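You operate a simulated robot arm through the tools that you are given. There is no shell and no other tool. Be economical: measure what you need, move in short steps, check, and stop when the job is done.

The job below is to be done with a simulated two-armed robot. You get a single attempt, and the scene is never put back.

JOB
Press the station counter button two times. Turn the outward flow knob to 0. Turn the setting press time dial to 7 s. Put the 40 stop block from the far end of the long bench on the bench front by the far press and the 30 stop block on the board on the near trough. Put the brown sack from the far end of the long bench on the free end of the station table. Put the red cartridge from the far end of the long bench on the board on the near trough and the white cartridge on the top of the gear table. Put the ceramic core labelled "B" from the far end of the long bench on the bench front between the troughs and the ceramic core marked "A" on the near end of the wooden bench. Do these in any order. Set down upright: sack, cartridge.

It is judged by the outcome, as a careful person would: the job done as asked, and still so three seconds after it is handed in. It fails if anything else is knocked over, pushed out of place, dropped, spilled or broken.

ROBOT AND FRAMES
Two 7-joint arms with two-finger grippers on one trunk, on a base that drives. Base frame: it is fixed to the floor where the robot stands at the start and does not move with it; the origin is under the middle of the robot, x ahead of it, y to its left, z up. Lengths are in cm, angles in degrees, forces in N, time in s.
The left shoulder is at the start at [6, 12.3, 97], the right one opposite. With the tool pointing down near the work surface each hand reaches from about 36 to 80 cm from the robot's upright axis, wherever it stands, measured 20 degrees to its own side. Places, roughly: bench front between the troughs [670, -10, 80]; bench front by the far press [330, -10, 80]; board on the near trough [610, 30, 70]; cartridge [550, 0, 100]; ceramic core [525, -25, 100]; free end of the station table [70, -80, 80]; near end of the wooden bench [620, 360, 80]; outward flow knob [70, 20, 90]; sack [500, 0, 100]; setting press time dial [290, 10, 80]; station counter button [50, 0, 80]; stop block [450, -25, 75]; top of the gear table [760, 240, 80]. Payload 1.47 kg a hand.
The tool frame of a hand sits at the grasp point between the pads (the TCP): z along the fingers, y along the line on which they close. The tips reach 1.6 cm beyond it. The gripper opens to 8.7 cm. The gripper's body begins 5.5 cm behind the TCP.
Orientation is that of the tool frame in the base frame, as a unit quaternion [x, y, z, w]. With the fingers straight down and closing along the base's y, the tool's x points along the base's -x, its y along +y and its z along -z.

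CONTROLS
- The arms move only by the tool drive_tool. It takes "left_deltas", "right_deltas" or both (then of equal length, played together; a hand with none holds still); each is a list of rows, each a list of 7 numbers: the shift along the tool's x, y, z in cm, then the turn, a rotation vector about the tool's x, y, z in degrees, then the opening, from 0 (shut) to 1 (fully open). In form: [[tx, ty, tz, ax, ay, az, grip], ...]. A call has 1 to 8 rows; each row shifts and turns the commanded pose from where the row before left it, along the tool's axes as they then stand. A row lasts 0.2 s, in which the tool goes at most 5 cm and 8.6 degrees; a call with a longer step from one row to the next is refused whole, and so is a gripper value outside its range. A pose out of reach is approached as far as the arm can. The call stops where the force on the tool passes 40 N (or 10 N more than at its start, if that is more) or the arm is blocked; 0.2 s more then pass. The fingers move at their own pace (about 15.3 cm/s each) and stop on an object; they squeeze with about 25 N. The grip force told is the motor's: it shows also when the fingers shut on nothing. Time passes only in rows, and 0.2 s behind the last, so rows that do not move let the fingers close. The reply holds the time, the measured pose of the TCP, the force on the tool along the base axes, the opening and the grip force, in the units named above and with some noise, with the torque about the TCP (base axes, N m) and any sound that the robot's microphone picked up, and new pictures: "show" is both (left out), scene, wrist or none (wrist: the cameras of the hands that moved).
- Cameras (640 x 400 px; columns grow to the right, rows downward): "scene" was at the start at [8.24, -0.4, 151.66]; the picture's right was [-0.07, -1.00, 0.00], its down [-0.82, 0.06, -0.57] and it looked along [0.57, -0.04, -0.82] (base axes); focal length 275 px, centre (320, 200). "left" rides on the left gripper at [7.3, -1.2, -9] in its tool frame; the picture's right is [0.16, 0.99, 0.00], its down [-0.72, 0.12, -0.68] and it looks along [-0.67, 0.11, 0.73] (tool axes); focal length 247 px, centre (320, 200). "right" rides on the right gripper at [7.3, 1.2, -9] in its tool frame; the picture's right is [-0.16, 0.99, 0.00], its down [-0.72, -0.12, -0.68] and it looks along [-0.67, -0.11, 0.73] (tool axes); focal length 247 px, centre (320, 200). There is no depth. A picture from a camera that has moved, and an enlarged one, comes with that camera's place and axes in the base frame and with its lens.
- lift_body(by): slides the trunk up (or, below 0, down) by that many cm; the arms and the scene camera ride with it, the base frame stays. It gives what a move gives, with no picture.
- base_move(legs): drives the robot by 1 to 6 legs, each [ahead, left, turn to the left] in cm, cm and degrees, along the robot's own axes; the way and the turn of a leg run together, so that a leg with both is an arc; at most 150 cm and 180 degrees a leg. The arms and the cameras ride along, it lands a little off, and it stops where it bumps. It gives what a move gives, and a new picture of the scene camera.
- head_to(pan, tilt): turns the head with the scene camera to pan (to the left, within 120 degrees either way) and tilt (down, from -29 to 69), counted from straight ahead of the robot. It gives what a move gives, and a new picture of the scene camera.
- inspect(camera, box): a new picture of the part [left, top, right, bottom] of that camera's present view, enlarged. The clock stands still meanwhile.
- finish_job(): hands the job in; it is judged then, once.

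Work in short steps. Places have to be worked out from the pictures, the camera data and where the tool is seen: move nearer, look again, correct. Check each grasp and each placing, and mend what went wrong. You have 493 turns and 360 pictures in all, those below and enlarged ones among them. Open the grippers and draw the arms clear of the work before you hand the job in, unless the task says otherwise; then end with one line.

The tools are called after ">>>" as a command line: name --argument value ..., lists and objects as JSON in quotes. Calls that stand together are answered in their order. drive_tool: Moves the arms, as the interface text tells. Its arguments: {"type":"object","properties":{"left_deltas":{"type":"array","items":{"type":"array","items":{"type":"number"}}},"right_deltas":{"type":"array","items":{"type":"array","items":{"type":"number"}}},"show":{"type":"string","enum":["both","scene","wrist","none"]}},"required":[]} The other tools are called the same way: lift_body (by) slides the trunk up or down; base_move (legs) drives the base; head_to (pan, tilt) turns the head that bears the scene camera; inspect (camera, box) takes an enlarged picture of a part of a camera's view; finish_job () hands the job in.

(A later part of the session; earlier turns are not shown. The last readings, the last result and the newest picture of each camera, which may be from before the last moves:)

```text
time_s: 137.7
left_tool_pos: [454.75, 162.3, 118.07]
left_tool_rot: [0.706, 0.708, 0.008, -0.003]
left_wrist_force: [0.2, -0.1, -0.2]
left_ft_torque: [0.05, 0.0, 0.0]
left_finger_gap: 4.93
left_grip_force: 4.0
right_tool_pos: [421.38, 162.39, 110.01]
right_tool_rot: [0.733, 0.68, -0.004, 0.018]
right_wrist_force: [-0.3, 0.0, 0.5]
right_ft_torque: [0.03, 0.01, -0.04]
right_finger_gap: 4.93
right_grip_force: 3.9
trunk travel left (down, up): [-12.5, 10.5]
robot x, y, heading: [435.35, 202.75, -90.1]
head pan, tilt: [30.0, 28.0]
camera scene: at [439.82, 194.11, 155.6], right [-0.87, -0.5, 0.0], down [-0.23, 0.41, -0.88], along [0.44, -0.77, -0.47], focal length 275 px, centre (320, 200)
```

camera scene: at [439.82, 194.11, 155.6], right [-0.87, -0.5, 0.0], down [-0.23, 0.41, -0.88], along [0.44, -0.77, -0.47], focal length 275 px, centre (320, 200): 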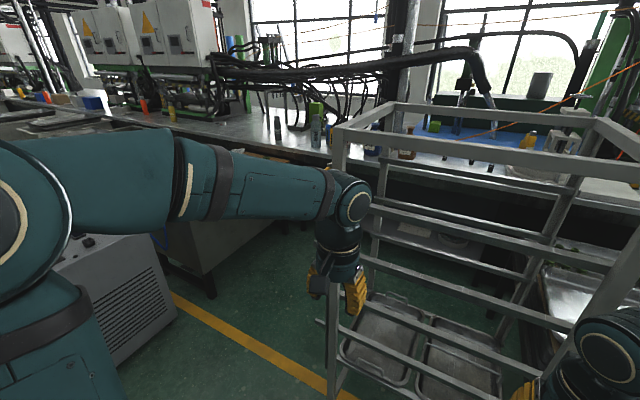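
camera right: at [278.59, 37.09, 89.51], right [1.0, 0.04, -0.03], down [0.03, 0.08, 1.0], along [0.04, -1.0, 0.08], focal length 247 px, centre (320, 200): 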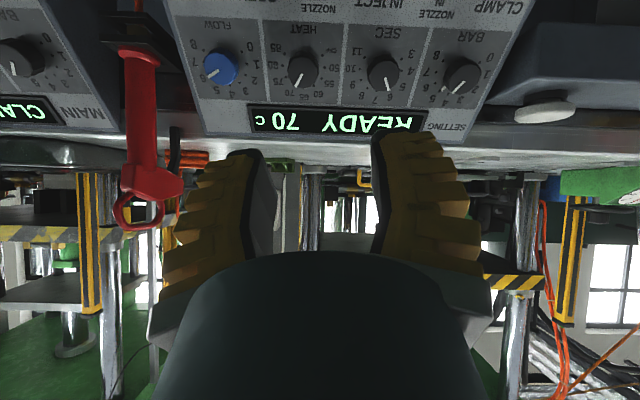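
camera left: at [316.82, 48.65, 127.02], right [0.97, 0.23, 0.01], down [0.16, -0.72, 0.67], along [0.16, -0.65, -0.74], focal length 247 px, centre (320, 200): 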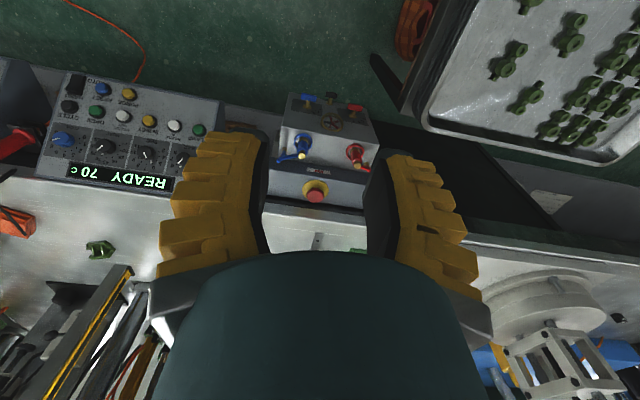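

I zoom into the bench part beyond the rack.

>>> inspect --camera "scene" --box '[100, 60, 360, 210]'

>>> inspect --camera "scene" --box '[330, 80, 590, 240]'

```text
2.46 times, centred on (230, 135) of scene
camera zoom: at [439.82, 194.11, 155.6], right [-0.87, -0.5, 0.0], down [-0.23, 0.41, -0.88], along [0.44, -0.77, -0.47], focal length 676 px, centre (542, 360)
```

zoom: 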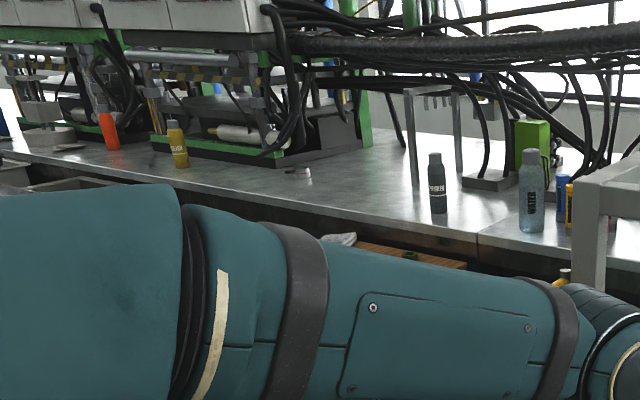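

```text
2.46 times, centred on (460, 160) of scene
camera zoom: at [439.82, 194.11, 155.6], right [-0.87, -0.5, 0.0], down [-0.23, 0.41, -0.88], along [0.44, -0.77, -0.47], focal length 676 px, centre (-25, 298)
```

zoom: 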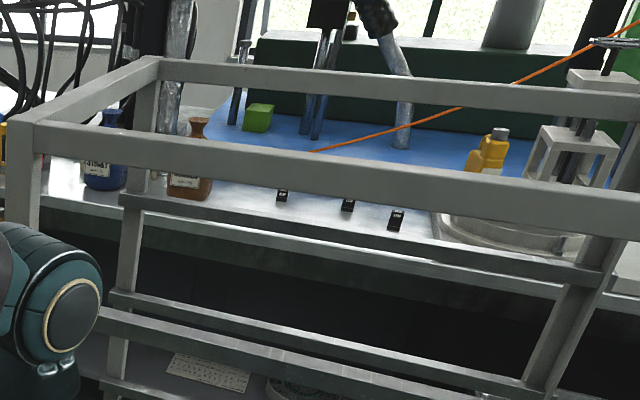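

There is a gap between rack (x<470) and bins (x>575). I slide to x≈522 and move in halfway to look.

>>> base_move --legs '[[0, 86, 0], [60, 0, 0]]'

>>> head_to --pan 0 --tilt 25

```text
time_s: 148.7
left_tool_pos: [540.64, 100.69, 117.95]
left_tool_rot: [0.711, 0.703, 0.009, -0.002]
left_wrist_force: [-0.6, 0.7, -0.6]
left_ft_torque: [-0.01, 0.02, 0.0]
left_finger_gap: 4.93
left_grip_force: 4.0
right_tool_pos: [507.23, 101.28, 109.87]
right_tool_rot: [0.737, 0.675, -0.005, 0.018]
right_wrist_force: [0.2, -0.3, -0.2]
right_ft_torque: [0.02, 0.0, 0.02]
right_finger_gap: 4.92
right_grip_force: 3.8
trunk travel left (down, up): [-12.5, 10.5]
robot x, y, heading: [521.42, 141.5, -90.5]
head pan, tilt: [30.0, 28.0]
camera scene: at [526.08, 132.64, 155.6], right [-0.87, -0.49, 0.0], down [-0.23, 0.41, -0.88], along [0.43, -0.77, -0.47], focal length 275 px, centre (320, 200)
```

scene: 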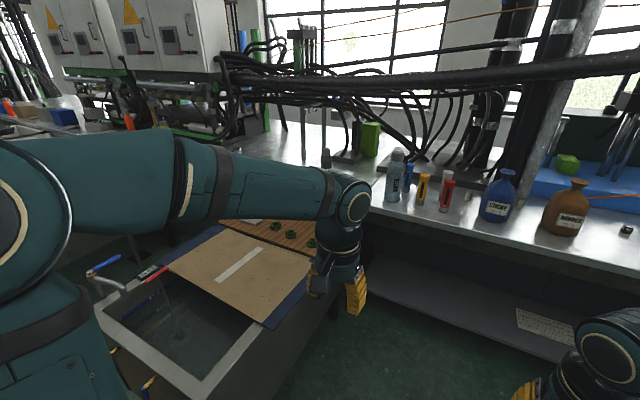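

```text
time_s: 149.7
left_tool_pos: [540.63, 100.68, 118.0]
left_tool_rot: [0.711, 0.703, 0.009, -0.002]
left_wrist_force: [-0.7, -0.4, 0.6]
left_ft_torque: [0.01, -0.03, 0.0]
left_finger_gap: 4.91
left_grip_force: 4.5
right_tool_pos: [507.34, 101.3, 110.02]
right_tool_rot: [0.737, 0.676, -0.004, 0.018]
right_wrist_force: [-0.4, 0.0, -0.7]
right_ft_torque: [-0.04, 0.01, -0.02]
right_finger_gap: 4.89
right_grip_force: 4.0
trunk travel left (down, up): [-12.5, 10.5]
robot x, y, heading: [521.78, 141.37, -90.7]
head pan, tilt: [0.0, 25.0]
camera scene: at [521.51, 131.44, 156.08], right [-1.0, 0.01, 0.0], down [0.01, 0.42, -0.91], along [-0.01, -0.91, -0.42], focal length 275 px, centre (320, 200)
```

scene: 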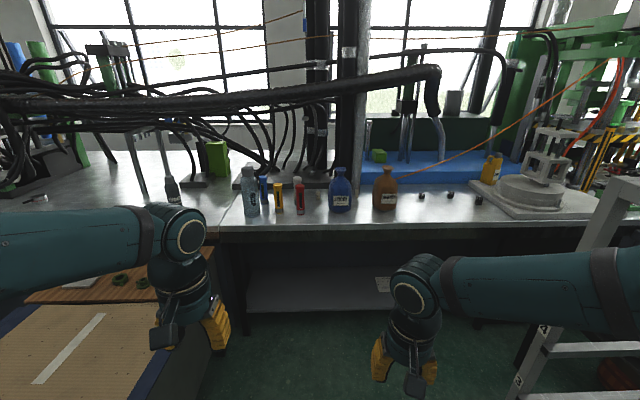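

The items stand on the bench front: cartridges, sacks and blocks. I zoom.

>>> inspect --camera "scene" --box '[140, 130, 300, 230]'

>>> inspect --camera "scene" --box '[280, 130, 500, 230]'

```text
4.00 times, centred on (220, 180) of scene
camera zoom: at [521.51, 131.44, 156.08], right [-1.0, 0.01, 0.0], down [0.01, 0.42, -0.91], along [-0.01, -0.91, -0.42], focal length 1099 px, centre (720, 280)
```

zoom: 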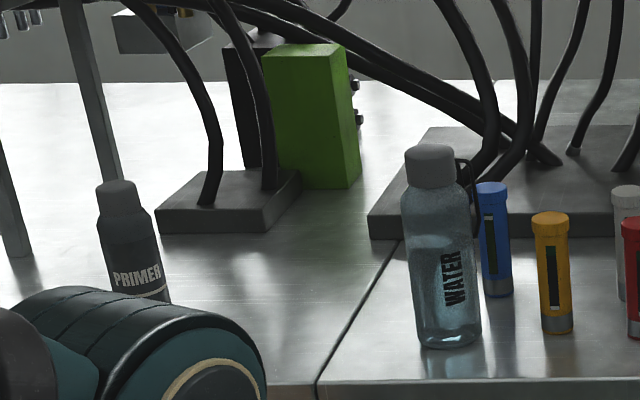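

```text
2.91 times, centred on (390, 180) of scene
camera zoom: at [521.51, 131.44, 156.08], right [-1.0, 0.01, 0.0], down [0.01, 0.42, -0.91], along [-0.01, -0.91, -0.42], focal length 799 px, centre (116, 258)
```

zoom: 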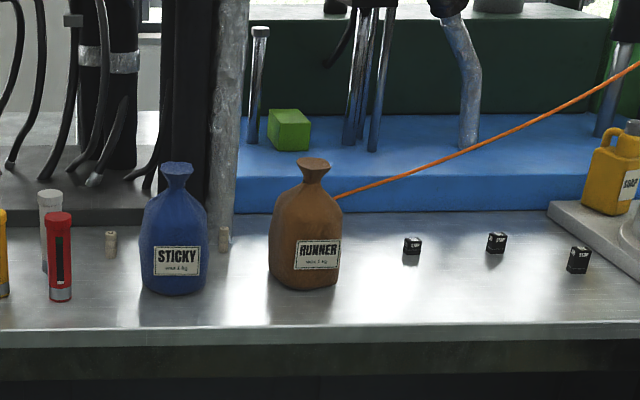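

Found: red and white cartridges, two small cores, brown sack (RUNNER) and three stop blocks. I drive up to the bench.

>>> base_move --legs '[[74, -8, 0]]'

>>> head_to --pan 0 --tilt 42

```text
time_s: 153.7
left_tool_pos: [532.06, 27.21, 118.0]
left_tool_rot: [0.709, 0.705, 0.008, -0.003]
left_wrist_force: [-0.1, 0.4, 0.2]
left_ft_torque: [-0.01, -0.03, -0.02]
left_finger_gap: 4.9
left_grip_force: 3.9
right_tool_pos: [498.67, 27.54, 109.97]
right_tool_rot: [0.736, 0.677, -0.005, 0.018]
right_wrist_force: [-0.6, 0.3, -0.3]
right_ft_torque: [-0.03, -0.03, -0.01]
right_finger_gap: 4.89
right_grip_force: 4.1
trunk travel left (down, up): [-12.5, 10.5]
robot x, y, heading: [512.57, 68.11, -90.5]
head pan, tilt: [0.0, 25.0]
camera scene: at [512.75, 57.79, 156.08], right [-1.0, 0.01, 0.0], down [0.0, 0.42, -0.91], along [-0.01, -0.91, -0.42], focal length 275 px, centre (320, 200)
```

scene: 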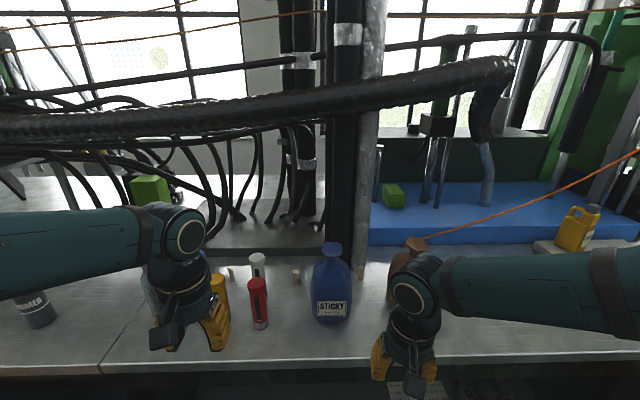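

```text
time_s: 154.5
left_tool_pos: [532.1, 27.2, 117.96]
left_tool_rot: [0.709, 0.705, 0.008, -0.003]
left_wrist_force: [0.6, 0.5, 0.1]
left_ft_torque: [-0.05, 0.02, 0.0]
left_finger_gap: 4.91
left_grip_force: 4.3
right_tool_pos: [498.71, 27.64, 109.93]
right_tool_rot: [0.735, 0.678, -0.004, 0.018]
right_wrist_force: [-0.4, 0.1, -0.3]
right_ft_torque: [0.01, 0.0, -0.01]
right_finger_gap: 4.91
right_grip_force: 3.9
trunk travel left (down, up): [-12.5, 10.5]
robot x, y, heading: [512.39, 67.71, -90.6]
head pan, tilt: [0.0, 42.0]
camera scene: at [512.76, 58.7, 153.47], right [-1.0, 0.01, 0.0], down [0.01, 0.67, -0.74], along [-0.01, -0.74, -0.67], focal length 275 px, centre (320, 200)
```

scene: 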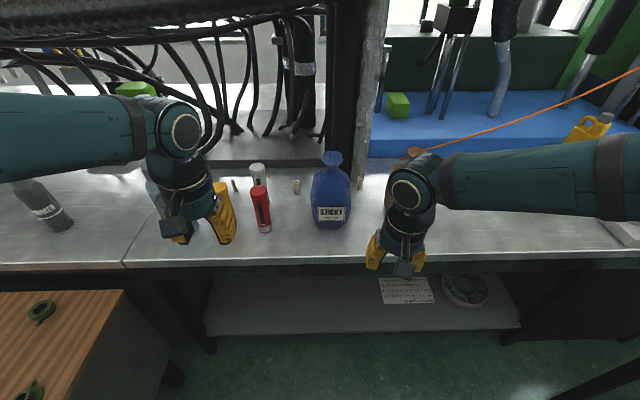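

I zoom on the cartridges and cores.

>>> inspect --camera "scene" --box '[205, 140, 385, 250]'

>>> inspect --camera "right" --box '[0, 0, 640, 400]'

>>> inspect --camera "left" --box '[0, 0, 640, 400]'

```text
3.56 times, centred on (295, 195) of scene
camera zoom: at [512.76, 58.7, 153.47], right [-1.0, 0.01, 0.0], down [0.01, 0.67, -0.74], along [-0.01, -0.74, -0.67], focal length 977 px, centre (409, 218)
```

zoom: 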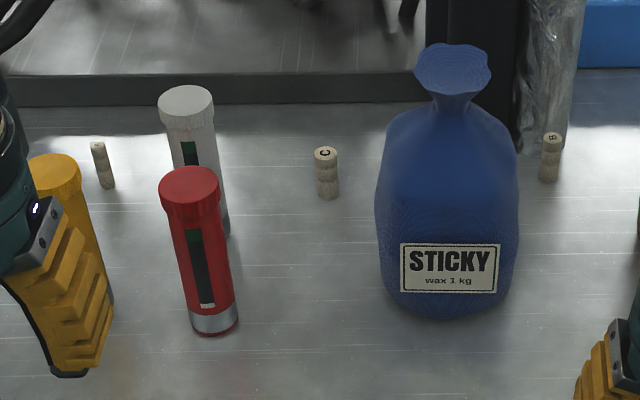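

```text
1.00 times, centred on (320, 200) of right (not enlarged: the box is as wide or as high as the picture)
camera zoom: at [500.26, 34.95, 118.67], right [0.97, -0.24, 0.03], down [-0.19, -0.69, 0.7], along [-0.15, -0.69, -0.71], focal length 247 px, centre (320, 200)
```

zoom: 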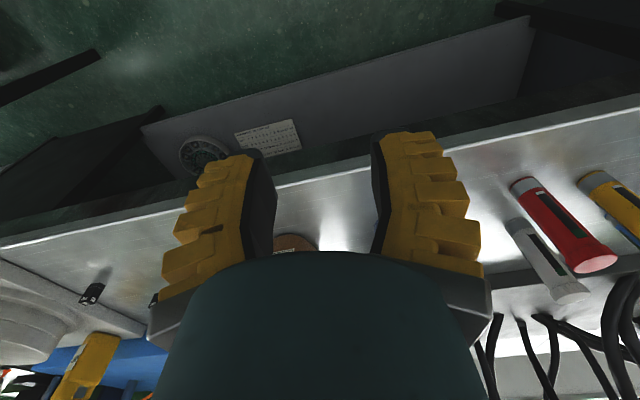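

```text
1.00 times, centred on (320, 200) of left (not enlarged: the box is as wide or as high as the picture)
camera zoom: at [530.99, 34.4, 127.02], right [0.99, 0.15, 0.01], down [0.11, -0.73, 0.67], along [0.11, -0.66, -0.74], focal length 247 px, centre (320, 200)
```

zoom: 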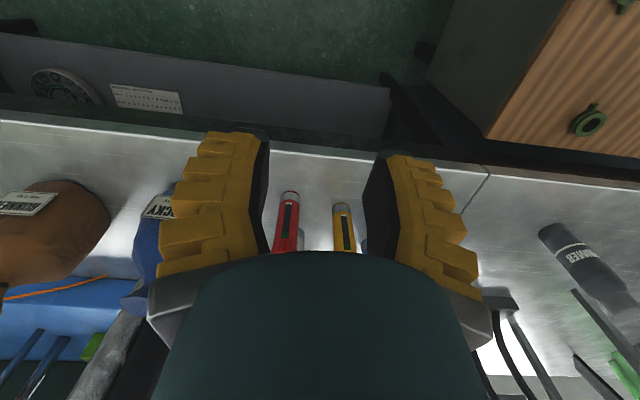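

Red cartridge top at about [530,-1.7,103] with white 12 cm behind it. I bring the left hand above red, opened wide.

>>> drive_tool --left_deltas '[[-4.8, -0.4, 0, 0, 0, 0, 1], [-4.8, -0.4, 0, 0, 0, 0, 1], [-4.8, -0.4, 0, 0, 0, 0, 1], [-4.8, -0.4, 0, 0, 0, 0, 1], [-4.8, -0.3, 0, 0, 0, 0, 1], [-4.8, -0.3, 0, 0, 0, 0, 1]]'

```text
time_s: 155.9
left_tool_pos: [529.6, -2.0, 117.1]
left_tool_rot: [0.709, 0.705, 0.009, -0.004]
left_wrist_force: [-0.8, -0.7, -1.0]
left_ft_torque: [-0.01, 0.01, 0.0]
left_finger_gap: 8.69
left_grip_force: 0.0
right_tool_pos: [498.63, 27.38, 109.92]
right_tool_rot: [0.735, 0.678, -0.004, 0.018]
right_wrist_force: [-0.2, -0.7, -0.1]
right_ft_torque: [0.02, -0.05, 0.0]
right_finger_gap: 4.92
right_grip_force: 3.8
trunk travel left (down, up): [-12.5, 10.5]
robot x, y, heading: [512.62, 68.04, -90.8]
head pan, tilt: [0.0, 42.0]
camera scene: at [512.7, 58.48, 153.44], right [-1.0, 0.01, 0.0], down [0.01, 0.67, -0.74], along [-0.01, -0.74, -0.67], focal length 275 px, centre (320, 200)
camera left: at [528.39, 5.21, 126.19], right [0.99, 0.15, 0.01], down [0.1, -0.74, 0.67], along [0.11, -0.66, -0.74], focal length 247 px, centre (320, 200)
```

scene: 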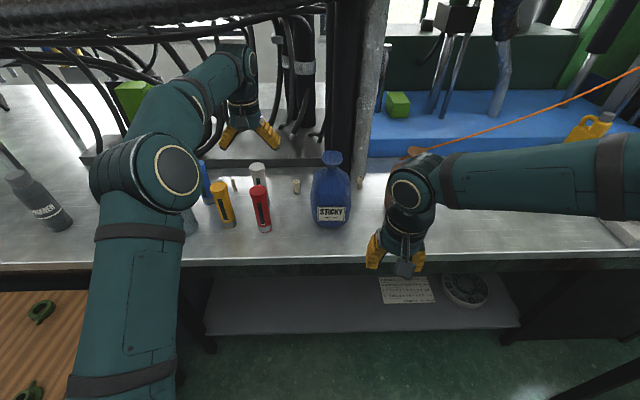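
left: 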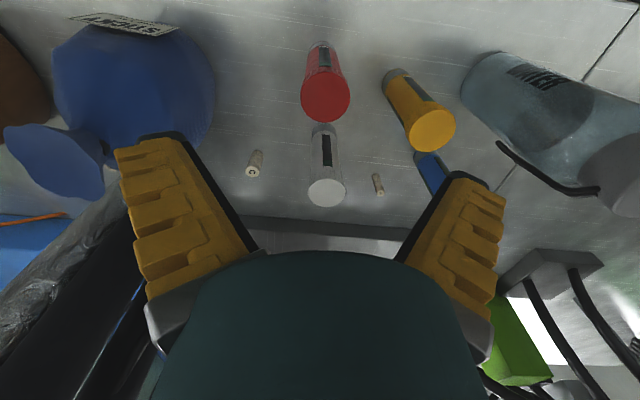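

Red top is at [530.5,-3.6,100.8] and white at [532.8,-16.2,100.4]. I descend over red with a stop for checking.

>>> drive_tool --left_deltas '[[-0.8, 0.5, 4.6, 0, 0, 0, 1], [-0.8, 0.4, 4.6, 0, 0, 0, 1], [0, 0, 3, 0, 0, 0, 1]]' --show "wrist"

```text
time_s: 156.7
left_tool_pos: [530.95, -3.16, 105.28]
left_tool_rot: [0.709, 0.705, 0.009, -0.002]
left_wrist_force: [0.2, 0.3, -0.6]
left_ft_torque: [0.01, -0.01, 0.0]
left_finger_gap: 8.7
left_grip_force: 0.0
right_tool_pos: [498.71, 27.63, 109.95]
right_tool_rot: [0.735, 0.678, -0.004, 0.018]
right_wrist_force: [-0.2, 0.0, -0.1]
right_ft_torque: [-0.01, -0.01, 0.01]
right_finger_gap: 4.91
right_grip_force: 3.7
trunk travel left (down, up): [-12.5, 10.5]
robot x, y, heading: [512.28, 67.92, -90.6]
head pan, tilt: [0.0, 42.0]
camera left: at [529.81, 4.01, 114.19], right [0.99, 0.15, 0.01], down [0.11, -0.73, 0.67], along [0.11, -0.66, -0.74], focal length 247 px, centre (320, 200)
```

left: 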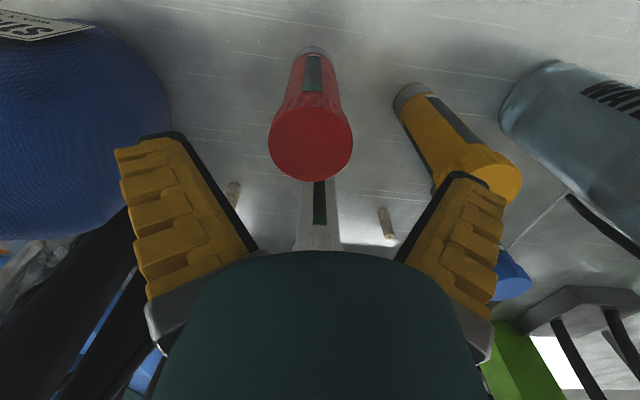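

Centred within 0.5 cm; neighbours clear. I descend to cap level and close.

>>> drive_tool --left_deltas '[[0, -0.45, 2.2, 0, 0, 0, 0.85], [-0.3, 0, 2.2, 0, 0, 0, 0.85], [0, 0, 2.2, 0, 0, 0, 0.85], [0, 0, 0, 0, 0, 0, 0.5], [0, 0, 0, 0, 0, 0, 0.3], [0, 0, 0, 0, 0, 0, 0], [0, 0, 0, 0, 0, 0, 0]]'

```text
time_s: 158.3
left_tool_pos: [530.44, -3.33, 98.58]
left_tool_rot: [0.709, 0.705, 0.009, -0.002]
left_wrist_force: [0.4, -0.8, -0.3]
left_ft_torque: [-0.01, -0.02, -0.04]
left_finger_gap: 4.29
left_grip_force: 24.5
right_tool_pos: [498.64, 27.51, 109.96]
right_tool_rot: [0.735, 0.678, -0.003, 0.018]
right_wrist_force: [0.6, 0.0, 0.5]
right_ft_torque: [0.02, 0.05, 0.02]
right_finger_gap: 4.95
right_grip_force: 3.8
trunk travel left (down, up): [-12.5, 10.5]
robot x, y, heading: [512.92, 68.3, -90.6]
head pan, tilt: [0.0, 42.0]
camera scene: at [512.77, 58.67, 153.46], right [-1.0, 0.01, 0.0], down [0.01, 0.67, -0.74], along [-0.01, -0.74, -0.67], focal length 275 px, centre (320, 200)
camera left: at [529.33, 3.81, 107.59], right [0.99, 0.15, 0.01], down [0.11, -0.74, 0.67], along [0.11, -0.66, -0.74], focal length 247 px, centre (320, 200)
```

scene: 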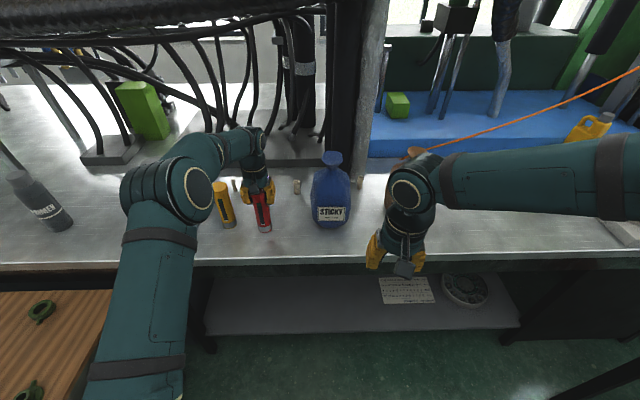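
left: 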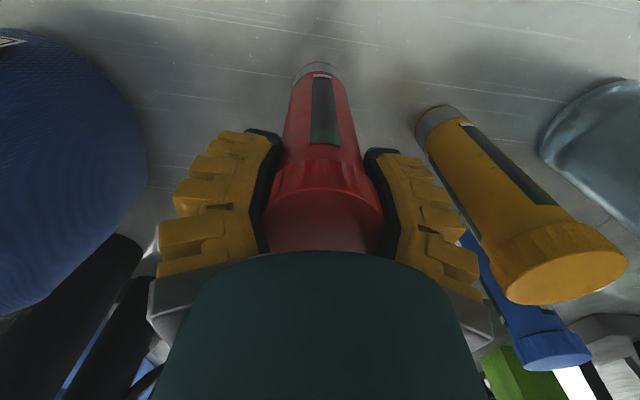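

Red is gripped (gap 4.3). I lift it, and look right to see how to reach the stop blocks beside the rack.

>>> drive_tool --left_deltas '[[0, 0, -4, 0, 0, 0, 0], [0, 0, -4.5, 0, 0, 0, 0], [0, 0, -4.5, 0, 0, 0, 0], [2, 0, -4.5, 0, 0, 0, 0], [4.5, 0, 0, 0, 0, 0, 0], [4.5, 0, 0, 0, 0, 0, 0], [4.5, 0, 0, 0, 0, 0, 0]]' --show "none"

>>> head_to --pan -55 --tilt 42

```text
time_s: 159.9
left_tool_pos: [530.12, 12.26, 116.46]
left_tool_rot: [0.709, 0.705, 0.007, -0.002]
left_wrist_force: [0.9, 0.5, -1.6]
left_ft_torque: [0.02, -0.05, 0.0]
left_finger_gap: 4.24
left_grip_force: 24.9
right_tool_pos: [498.76, 27.72, 109.95]
right_tool_rot: [0.734, 0.678, -0.006, 0.019]
right_wrist_force: [0.6, -0.2, 0.4]
right_ft_torque: [-0.01, 0.01, 0.01]
right_finger_gap: 4.93
right_grip_force: 4.8
trunk travel left (down, up): [-12.5, 10.5]
robot x, y, heading: [512.74, 68.16, -90.4]
head pan, tilt: [0.0, 42.0]
```

```text
time_s: 161.2
left_tool_pos: [530.08, 12.02, 116.37]
left_tool_rot: [0.709, 0.705, 0.009, -0.002]
left_wrist_force: [0.4, 0.2, -1.3]
left_ft_torque: [0.01, 0.0, -0.04]
left_finger_gap: 4.22
left_grip_force: 25.5
right_tool_pos: [498.63, 27.63, 109.96]
right_tool_rot: [0.735, 0.678, -0.006, 0.018]
right_wrist_force: [0.6, 0.7, -0.4]
right_ft_torque: [-0.02, 0.01, 0.01]
right_finger_gap: 4.91
right_grip_force: 4.3
trunk travel left (down, up): [-12.5, 10.5]
robot x, y, heading: [512.63, 67.85, -90.6]
head pan, tilt: [-55.0, 42.0]
camera scene: at [505.95, 62.3, 153.46], right [-0.57, 0.82, 0.0], down [0.55, 0.38, -0.74], along [-0.61, -0.42, -0.67], focal length 275 px, centre (320, 200)
```

scene: 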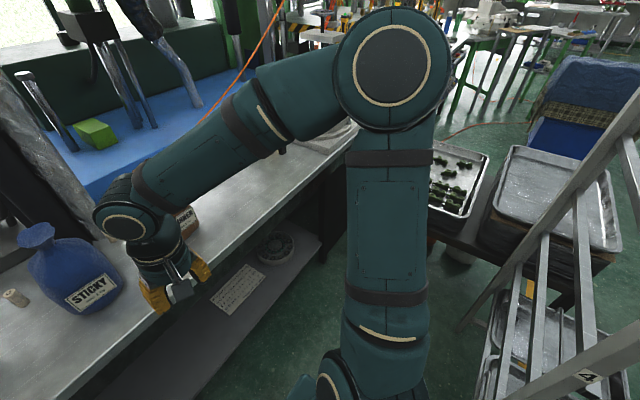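

There is a lane between rack (y≥93) and bench. I retract and raise both hands so that nothing passes over the sacks, then slide to the blocks.

>>> drive_tool --left_deltas '[[4, 0, -3, 0, 0, 0, 0], [4, 0, -3, 0, 0, 0, 0], [4, 0, -2, 0, 0, 0, 0], [4, 0, 0, 0, 0, 0, 0], [2, 0, 0, 0, 0, 0, 0]]' --right_deltas '[[1, 0, -3, 0, 0, 0, 0.5], [1, 0, -3, 0, 0, 0, 0.5], [0, 0, -3, 0, 0, 0, 0.5], [0, 0, -3, 0, 0, 0, 0.5], [0, 0, 0, 0, 0, 0, 0.5]]' --show "none"

>>> base_move --legs '[[16, 0, 0], [0, -40, 0]]'

>>> head_to --pan -15 --tilt 45

```text
time_s: 162.3
left_tool_pos: [530.28, 30.19, 124.64]
left_tool_rot: [0.71, 0.704, 0.008, -0.003]
left_wrist_force: [0.3, -0.5, -1.8]
left_ft_torque: [0.03, 0.01, -0.02]
left_finger_gap: 4.24
left_grip_force: 24.4
right_tool_pos: [498.63, 29.96, 122.04]
right_tool_rot: [0.735, 0.678, -0.005, 0.019]
right_wrist_force: [0.7, 0.2, -0.8]
right_ft_torque: [0.0, -0.01, 0.01]
right_finger_gap: 4.92
right_grip_force: 4.4
trunk travel left (down, up): [-12.5, 10.5]
robot x, y, heading: [512.73, 68.26, -90.5]
head pan, tilt: [-55.0, 42.0]
```

```text
time_s: 167.4
left_tool_pos: [489.92, 14.3, 124.56]
left_tool_rot: [0.71, 0.704, 0.008, -0.003]
left_wrist_force: [0.1, 0.7, -2.0]
left_ft_torque: [0.0, 0.01, 0.0]
left_finger_gap: 4.17
left_grip_force: 25.0
right_tool_pos: [458.19, 14.27, 122.16]
right_tool_rot: [0.736, 0.677, -0.004, 0.018]
right_wrist_force: [0.4, -0.4, 0.1]
right_ft_torque: [0.02, -0.07, 0.0]
right_finger_gap: 4.91
right_grip_force: 4.4
trunk travel left (down, up): [-12.5, 10.5]
robot x, y, heading: [472.15, 52.29, -90.6]
head pan, tilt: [-55.0, 42.0]
camera scene: at [465.53, 46.71, 153.46], right [-0.56, 0.83, 0.0], down [0.55, 0.38, -0.74], along [-0.61, -0.42, -0.67], focal length 275 px, centre (320, 200)
```

scene: 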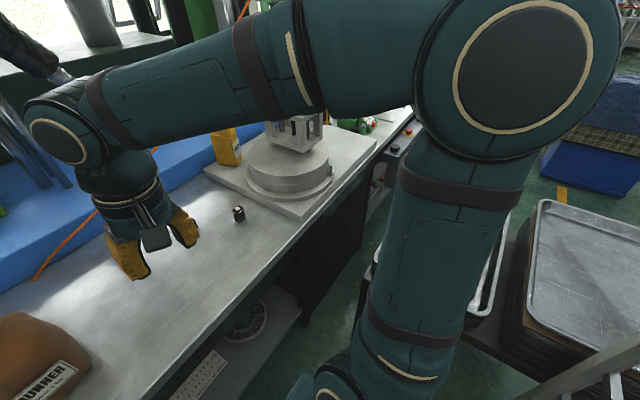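

```text
time_s: 168.5
left_tool_pos: [489.93, 14.26, 124.51]
left_tool_rot: [0.71, 0.704, 0.009, -0.002]
left_wrist_force: [0.1, -0.2, -2.3]
left_ft_torque: [-0.01, 0.02, -0.02]
left_finger_gap: 4.17
left_grip_force: 25.1
right_tool_pos: [458.07, 14.24, 122.04]
right_tool_rot: [0.736, 0.676, -0.004, 0.018]
right_wrist_force: [-0.7, -0.1, 0.0]
right_ft_torque: [0.0, 0.01, -0.01]
right_finger_gap: 4.91
right_grip_force: 4.2
trunk travel left (down, up): [-12.5, 10.5]
robot x, y, heading: [472.26, 52.39, -90.7]
head pan, tilt: [-15.0, 45.0]
camera scene: at [470.26, 43.61, 153.03], right [-0.96, 0.27, 0.0], down [0.19, 0.68, -0.71], along [-0.19, -0.68, -0.71], focal length 275 px, centre (320, 200)
```

scene: 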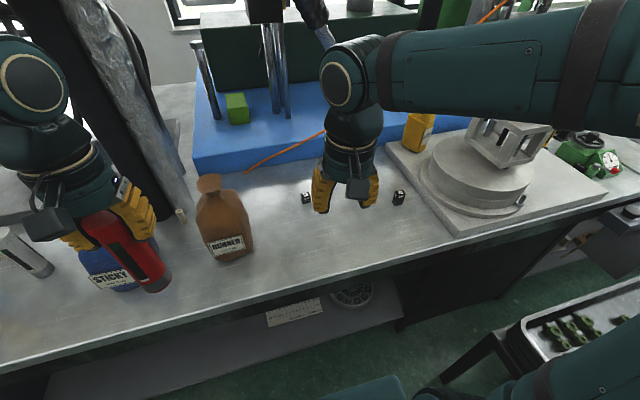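

I zoom on the blocks to read them.

>>> inspect --camera "scene" --box '[290, 170, 420, 230]'

>>> inspect --camera "right" --box '[160, 0, 480, 200]'

```text
4.92 times, centred on (355, 200) of scene
camera zoom: at [470.26, 43.61, 153.03], right [-0.96, 0.27, 0.0], down [0.19, 0.68, -0.71], along [-0.19, -0.68, -0.71], focal length 1352 px, centre (148, 200)
```

zoom: 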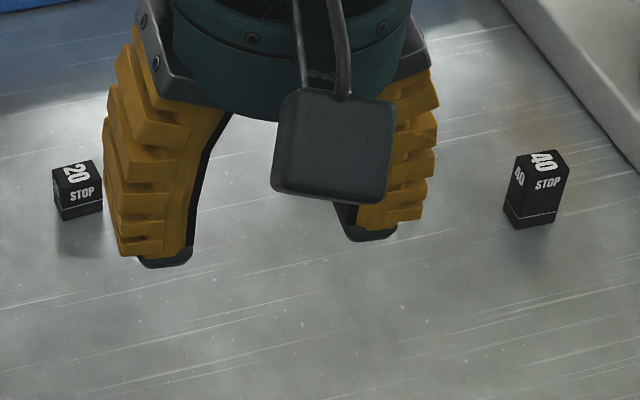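

```text
2.00 times, centred on (320, 100) of right
camera zoom: at [459.74, 21.52, 130.76], right [0.97, -0.24, 0.03], down [-0.19, -0.69, 0.7], along [-0.15, -0.68, -0.71], focal length 494 px, centre (320, 400)
```

zoom: 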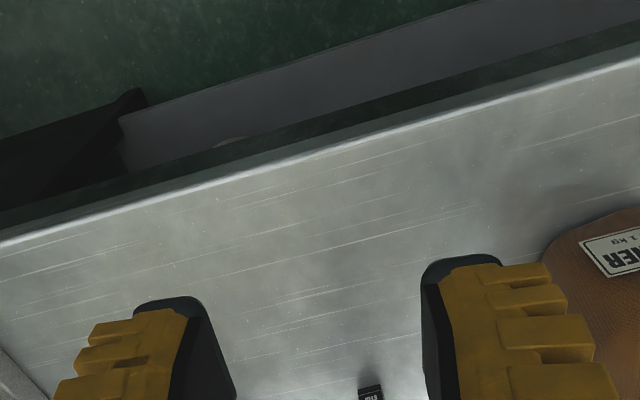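

The 40 is on the right and 20 on the left, so 30 is the middle one near [437,-25]. I raise the left hand a little and shift the base nearer.

>>> drive_tool --left_deltas '[[0, 0, -3, 0, 0, 0, 0], [0, 0, -2, 0, 0, 0, 0]]' --show "none"

>>> base_move --legs '[[6, -16, 0]]'

>>> inspect --camera "right" --box '[0, 0, 640, 400]'

```text
time_s: 169.1
left_tool_pos: [489.94, 14.44, 129.58]
left_tool_rot: [0.71, 0.704, 0.008, -0.003]
left_wrist_force: [0.2, -0.2, -2.1]
left_ft_torque: [-0.01, 0.0, 0.0]
left_finger_gap: 4.17
left_grip_force: 25.4
right_tool_pos: [458.14, 14.29, 122.13]
right_tool_rot: [0.736, 0.677, -0.005, 0.019]
right_wrist_force: [0.3, -0.8, -0.1]
right_ft_torque: [-0.02, 0.01, -0.01]
right_finger_gap: 4.9
right_grip_force: 3.8
trunk travel left (down, up): [-12.5, 10.5]
robot x, y, heading: [472.61, 52.42, -90.9]
head pan, tilt: [-15.0, 45.0]
```

```text
time_s: 171.2
left_tool_pos: [473.31, 8.46, 129.48]
left_tool_rot: [0.71, 0.704, 0.009, -0.002]
left_wrist_force: [-0.3, -0.1, -2.7]
left_ft_torque: [0.01, 0.01, 0.03]
left_finger_gap: 4.18
left_grip_force: 25.1
right_tool_pos: [441.57, 8.38, 122.07]
right_tool_rot: [0.736, 0.677, -0.004, 0.019]
right_wrist_force: [-0.5, -0.1, 0.4]
right_ft_torque: [-0.04, -0.04, 0.03]
right_finger_gap: 4.89
right_grip_force: 3.4
trunk travel left (down, up): [-12.5, 10.5]
robot x, y, heading: [455.87, 46.34, -90.7]
head pan, tilt: [-15.0, 45.0]
camera scene: at [453.61, 37.68, 153.02], right [-0.96, 0.27, 0.0], down [0.19, 0.68, -0.71], along [-0.19, -0.68, -0.71], focal length 275 px, centre (320, 200)
```

scene: 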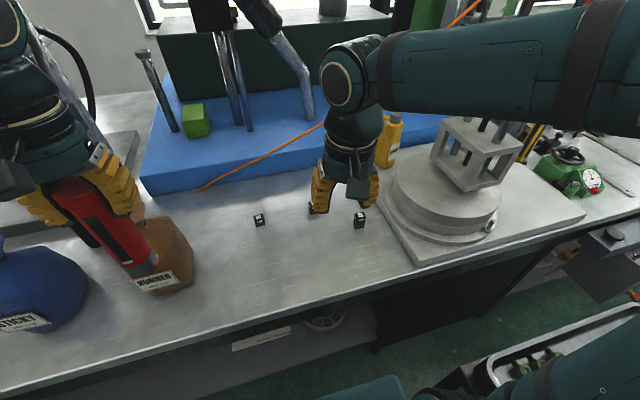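

```text
1.00 times, centred on (320, 200) of right (not enlarged: the box is as wide or as high as the picture)
camera zoom: at [443.09, 15.61, 130.76], right [0.97, -0.24, 0.03], down [-0.19, -0.69, 0.7], along [-0.15, -0.68, -0.71], focal length 247 px, centre (320, 200)
```

zoom: 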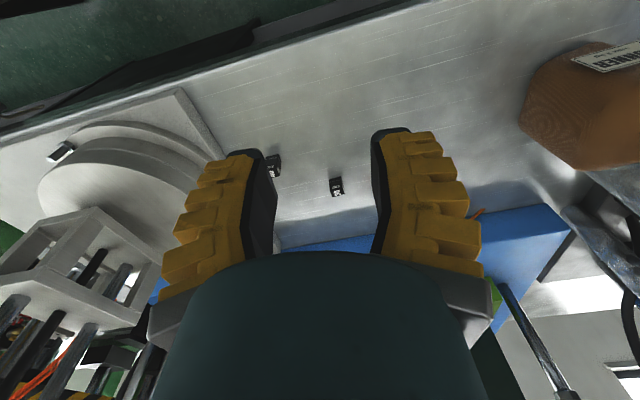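

Block 30 triangulates to [438.5,-23.5]. I move the right hand over it, then lower.

>>> drive_tool --right_deltas '[[-4.6, 0, 0, 0, 0, 0, 0.6], [-4.6, 0, 0, 0, 0, 0, 0.6], [-4.6, 0, 0, 0, 0, 0, 0.6], [-4.6, 0, 1, 0, 0, 0, 0.6], [-4.6, 0, 1.5, 0, 0, 0, 0.6], [-4.6, 0, 1.5, 0, 0, 0, 0.6], [-4.4, 0, 2, 0, 0, 0, 0.6], [0, 0, 4.5, 0, 0, 0, 0.6]]'

```text
time_s: 173.0
left_tool_pos: [473.39, 8.62, 129.6]
left_tool_rot: [0.71, 0.704, 0.009, -0.003]
left_wrist_force: [-1.0, 0.5, -1.1]
left_ft_torque: [0.02, 0.0, 0.01]
left_finger_gap: 4.13
left_grip_force: 24.7
right_tool_pos: [438.72, -23.95, 112.71]
right_tool_rot: [0.736, 0.677, -0.006, 0.019]
right_wrist_force: [0.2, 0.3, 0.2]
right_ft_torque: [0.02, -0.02, -0.01]
right_finger_gap: 5.77
right_grip_force: 3.1
trunk travel left (down, up): [-12.5, 10.5]
robot x, y, heading: [455.89, 46.44, -90.5]
head pan, tilt: [-15.0, 45.0]
camera scene: at [453.6, 37.79, 153.03], right [-0.96, 0.27, 0.0], down [0.19, 0.68, -0.71], along [-0.19, -0.68, -0.71], focal length 275 px, centre (320, 200)
camera right: at [440.33, -16.67, 121.4], right [0.97, -0.24, 0.03], down [-0.19, -0.69, 0.7], along [-0.15, -0.69, -0.71], focal length 247 px, centre (320, 200)
```

scene: 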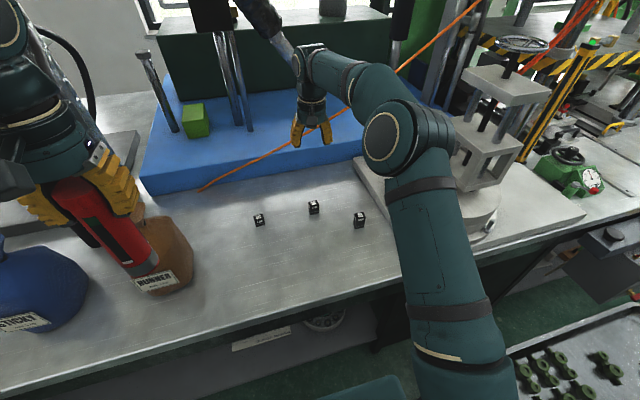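
right: 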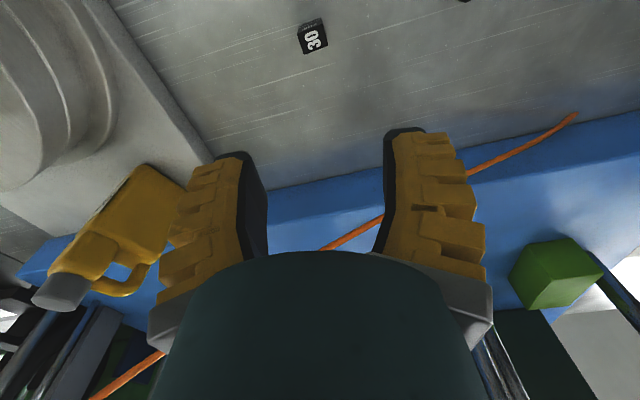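

The 30 block is right below. I descend to z≈93 with a look.

>>> drive_tool --right_deltas '[[0, 0, 4.9, 0, 0, 0, 0.6], [0.6, 0, 4.9, 0, 0, 0, 0.6], [0, 0, 4.9, 0, 0, 0, 0.6], [0, 0, 4.9, 0, 0, 0, 0.6]]' --show "wrist"

```text
time_s: 174.0
left_tool_pos: [473.4, 8.44, 129.51]
left_tool_rot: [0.71, 0.704, 0.009, -0.002]
left_wrist_force: [0.4, 0.2, -2.4]
left_ft_torque: [0.03, -0.02, 0.0]
left_finger_gap: 4.16
left_grip_force: 25.5
right_tool_pos: [439.59, -24.02, 92.69]
right_tool_rot: [0.736, 0.677, -0.004, 0.019]
right_wrist_force: [-0.5, -0.3, 0.7]
right_ft_torque: [0.01, 0.01, -0.03]
right_finger_gap: 5.74
right_grip_force: 3.6
trunk travel left (down, up): [-12.5, 10.5]
robot x, y, heading: [455.61, 46.35, -90.7]
head pan, tilt: [-15.0, 45.0]
camera right: at [441.21, -16.78, 101.34], right [0.97, -0.24, 0.03], down [-0.19, -0.69, 0.7], along [-0.15, -0.69, -0.71], focal length 247 px, centre (320, 200)
```

right: 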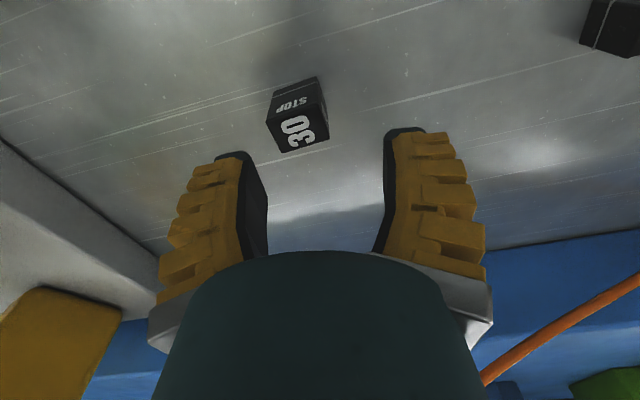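

Shift 1.2 cm, rotate to match the block's edges, descend to z≈87.4 and close.

>>> drive_tool --right_deltas '[[0.3, -1.25, 0, 0, 0, -6, 0.6], [0, 0, 2.7, 0, 0, -6, 0.6], [0, 0, 2.4, 0, 0, 0, 0.6], [0, 0, 0, 0, 0, 0, 0.4], [0, 0, 0, 0, 0, 0, 0.2], [0, 0, 0, 0, 0, 0, 0], [0, 0, 0, 0, 0, 0, 0]]' --show "wrist"

```text
time_s: 175.6
left_tool_pos: [473.45, 8.6, 129.56]
left_tool_rot: [0.71, 0.704, 0.008, -0.003]
left_wrist_force: [0.4, 0.7, -1.6]
left_ft_torque: [0.0, 0.02, -0.02]
left_finger_gap: 4.16
left_grip_force: 24.7
right_tool_pos: [438.49, -23.85, 87.84]
right_tool_rot: [0.661, 0.75, -0.007, 0.018]
right_wrist_force: [-0.5, -0.3, 7.5]
right_ft_torque: [0.02, 0.08, -0.02]
right_finger_gap: 2.41
right_grip_force: 24.5
trunk travel left (down, up): [-12.5, 10.5]
robot x, y, heading: [455.64, 46.42, -90.3]
head pan, tilt: [-15.0, 45.0]
camera right: at [438.55, -16.4, 96.5], right [1.0, -0.03, 0.02], down [-0.04, -0.71, 0.71], along [-0.01, -0.71, -0.71], focal length 247 px, centre (320, 200)
```

right: 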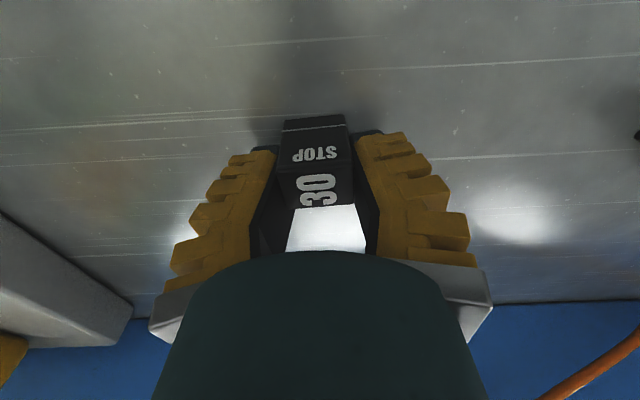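

Held (gap 2.4); the bench top is at z≈86.2. I lift and retract the right hand.

>>> drive_tool --right_deltas '[[0, 0, -4.5, 0, 0, 0, 0], [0, 0, -4.8, 0, 0, 0, 0], [0, 0, -4.8, 0, 0, 0, 0], [0, 0, -4.8, 0, 0, 0, 0], [0, 0, -4.8, 0, 0, 0, 0], [0, 0, -4.8, 0, 0, 0, 0], [4.5, 0, 0, 0, 0, 6, 0], [4.5, 0, 0, 0, 0, 6, 0]]' --show "none"

>>> drive_tool --right_deltas '[[4.5, 0, 0, 0, 0, 0, 0], [4.5, 0, 0, 0, 0, 0, 0], [4.5, 0, 0, 0, 0, 0, 0], [4.5, 0, -2, 0, 0, 0, 0], [4.5, 0, 0, 0, 0, 0, 0]]' --show "wrist"

```text
time_s: 177.4
left_tool_pos: [473.42, 8.57, 129.64]
left_tool_rot: [0.71, 0.704, 0.009, -0.003]
left_wrist_force: [-1.0, 0.9, -2.7]
left_ft_torque: [0.0, -0.03, -0.01]
left_finger_gap: 4.15
left_grip_force: 24.8
right_tool_pos: [437.38, -13.72, 116.06]
right_tool_rot: [0.736, 0.677, -0.005, 0.018]
right_wrist_force: [0.3, 0.3, -2.6]
right_ft_torque: [-0.05, 0.01, -0.01]
right_finger_gap: 2.09
right_grip_force: 25.4
trunk travel left (down, up): [-12.5, 10.5]
robot x, y, heading: [455.93, 46.19, -90.7]
head pan, tilt: [-15.0, 45.0]
```

```text
time_s: 178.6
left_tool_pos: [473.36, 8.62, 129.48]
left_tool_rot: [0.71, 0.704, 0.009, -0.002]
left_wrist_force: [-0.3, 0.5, -1.5]
left_ft_torque: [-0.01, -0.02, 0.03]
left_finger_gap: 4.15
left_grip_force: 25.2
right_tool_pos: [438.87, 8.97, 117.2]
right_tool_rot: [0.736, 0.677, -0.005, 0.019]
right_wrist_force: [0.8, 0.3, -2.8]
right_ft_torque: [-0.03, 0.03, 0.04]
right_finger_gap: 2.07
right_grip_force: 25.0
trunk travel left (down, up): [-12.5, 10.5]
robot x, y, heading: [455.71, 46.56, -90.8]
head pan, tilt: [-15.0, 45.0]
camera right: at [440.47, 16.14, 125.86], right [0.97, -0.24, 0.03], down [-0.19, -0.69, 0.7], along [-0.15, -0.69, -0.71], focal length 247 px, centre (320, 200)
```

right: 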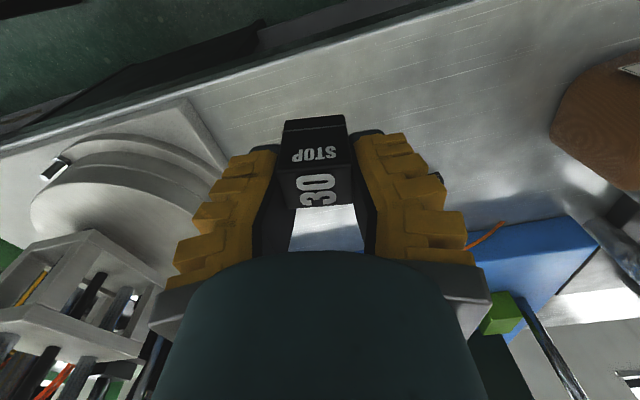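

Block 30 is secure. I go back out along the lane to x≈525 and look at the near trough.

>>> base_move --legs '[[-10, 60, 0], [-10, 10, 0]]'

>>> head_to --pan 60 --tilt 45

```text
time_s: 185.4
left_tool_pos: [542.43, 28.1, 129.51]
left_tool_rot: [0.709, 0.705, 0.008, -0.003]
left_wrist_force: [0.7, -0.3, -1.8]
left_ft_torque: [0.0, 0.05, -0.03]
left_finger_gap: 4.12
left_grip_force: 25.0
right_tool_pos: [507.98, 28.13, 116.99]
right_tool_rot: [0.734, 0.678, -0.004, 0.018]
right_wrist_force: [1.0, 0.8, -1.6]
right_ft_torque: [-0.04, 0.01, 0.02]
right_finger_gap: 2.08
right_grip_force: 25.1
trunk travel left (down, up): [-12.5, 10.5]
robot x, y, heading: [524.62, 65.85, -90.9]
head pan, tilt: [-15.0, 45.0]
camera scene: at [522.63, 57.25, 153.03], right [-0.96, 0.27, 0.0], down [0.19, 0.68, -0.71], along [-0.19, -0.68, -0.71], focal length 275 px, centre (320, 200)
```

scene: 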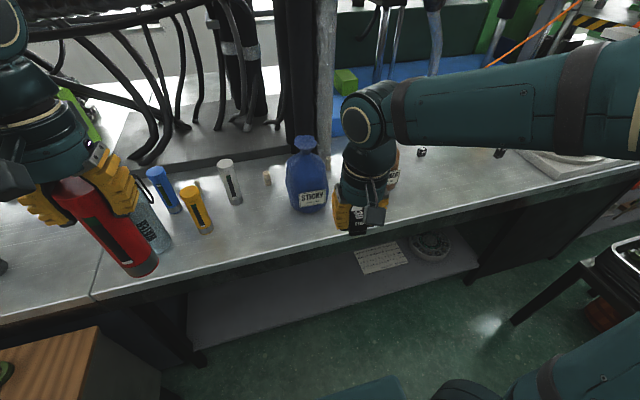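

```text
time_s: 186.9
left_tool_pos: [542.43, 28.04, 129.67]
left_tool_rot: [0.709, 0.705, 0.008, -0.002]
left_wrist_force: [-0.4, 0.4, -2.0]
left_ft_torque: [-0.03, 0.03, 0.0]
left_finger_gap: 4.17
left_grip_force: 24.6
right_tool_pos: [507.8, 28.06, 117.1]
right_tool_rot: [0.734, 0.679, -0.004, 0.019]
right_wrist_force: [0.4, 0.3, -2.2]
right_ft_torque: [-0.01, -0.04, 0.0]
right_finger_gap: 2.07
right_grip_force: 25.0
trunk travel left (down, up): [-12.5, 10.5]
robot x, y, heading: [524.51, 66.03, -90.7]
head pan, tilt: [60.0, 45.0]
camera scene: at [531.75, 60.9, 153.03], right [-0.51, -0.86, 0.0], down [-0.61, 0.36, -0.71], along [0.61, -0.36, -0.71], focal length 275 px, centre (320, 200)
```

scene: 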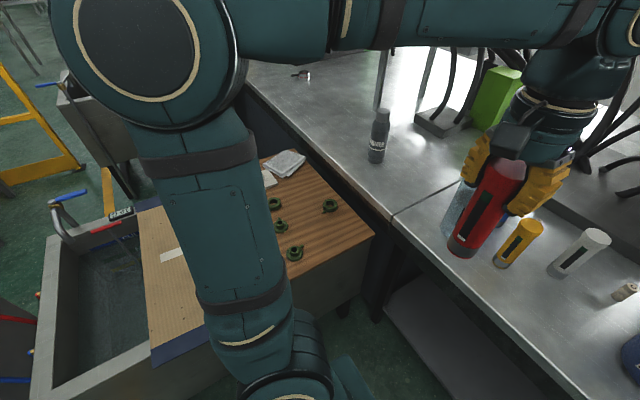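

The wooden slat board spans about x 576–640, y 13–50, with free space near [584,24]. I turn left 45° to face it.

>>> base_move --legs '[[0, 0, 45]]'

>>> head_to --pan 8 --tilt 45

>>> inspect --camera "left" --box '[0, 0, 640, 400]'

```text
time_s: 189.3
left_tool_pos: [563.77, 50.97, 129.57]
left_tool_rot: [0.393, 0.92, 0.007, -0.006]
left_wrist_force: [0.6, -0.4, -2.1]
left_ft_torque: [0.01, 0.02, -0.01]
left_finger_gap: 4.12
left_grip_force: 25.0
right_tool_pos: [538.93, 27.11, 117.11]
right_tool_rot: [0.427, 0.904, 0.003, 0.02]
right_wrist_force: [0.3, -0.5, -1.9]
right_ft_torque: [-0.03, -0.03, -0.03]
right_finger_gap: 2.08
right_grip_force: 25.0
trunk travel left (down, up): [-12.5, 10.5]
robot x, y, heading: [524.44, 66.0, -46.5]
head pan, tilt: [60.0, 45.0]
camera scene: at [533.38, 67.23, 153.02], right [0.23, -0.97, 0.0], down [-0.69, -0.17, -0.71], along [0.69, 0.17, -0.71], focal length 275 px, centre (320, 200)
```

scene: 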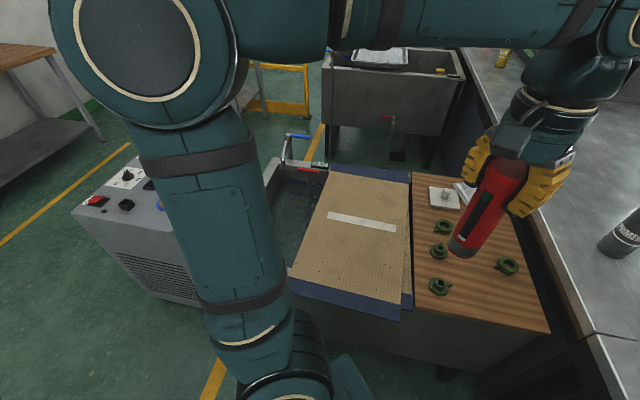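

```text
time_s: 190.5
left_tool_pos: [563.75, 50.96, 129.45]
left_tool_rot: [0.394, 0.919, 0.007, -0.005]
left_wrist_force: [-1.1, 0.6, -3.4]
left_ft_torque: [0.0, 0.0, 0.02]
left_finger_gap: 4.13
left_grip_force: 25.2
right_tool_pos: [538.89, 26.94, 117.07]
right_tool_rot: [0.427, 0.904, 0.003, 0.018]
right_wrist_force: [0.8, 0.5, -1.9]
right_ft_torque: [-0.03, -0.02, 0.0]
right_finger_gap: 2.06
right_grip_force: 24.9
trunk travel left (down, up): [-12.5, 10.5]
robot x, y, heading: [524.76, 65.99, -46.7]
head pan, tilt: [8.0, 45.0]
camera scene: at [531.83, 60.26, 153.02], right [-0.62, -0.78, 0.0], down [-0.55, 0.44, -0.71], along [0.55, -0.44, -0.71], focal length 275 px, centre (320, 200)
```

scene: 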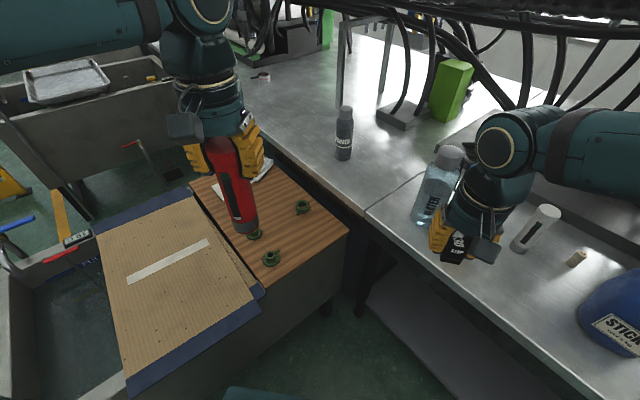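

```text
1.00 times, centred on (320, 200) of left (not enlarged: the box is as wide or as high as the picture)
camera zoom: at [558.08, 55.27, 138.54], right [0.6, 0.8, 0.01], down [0.59, -0.45, 0.67], along [0.54, -0.4, -0.74], focal length 247 px, centre (320, 200)
```

zoom: 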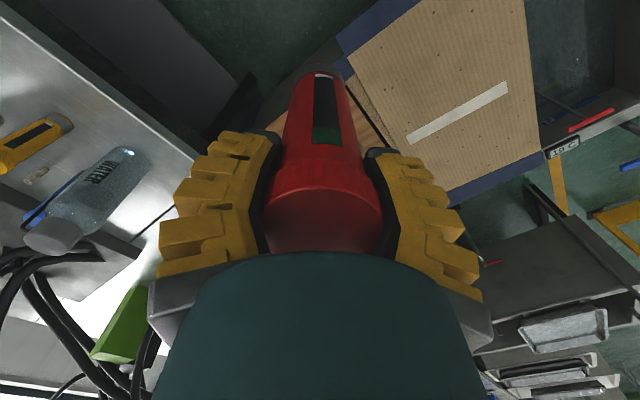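

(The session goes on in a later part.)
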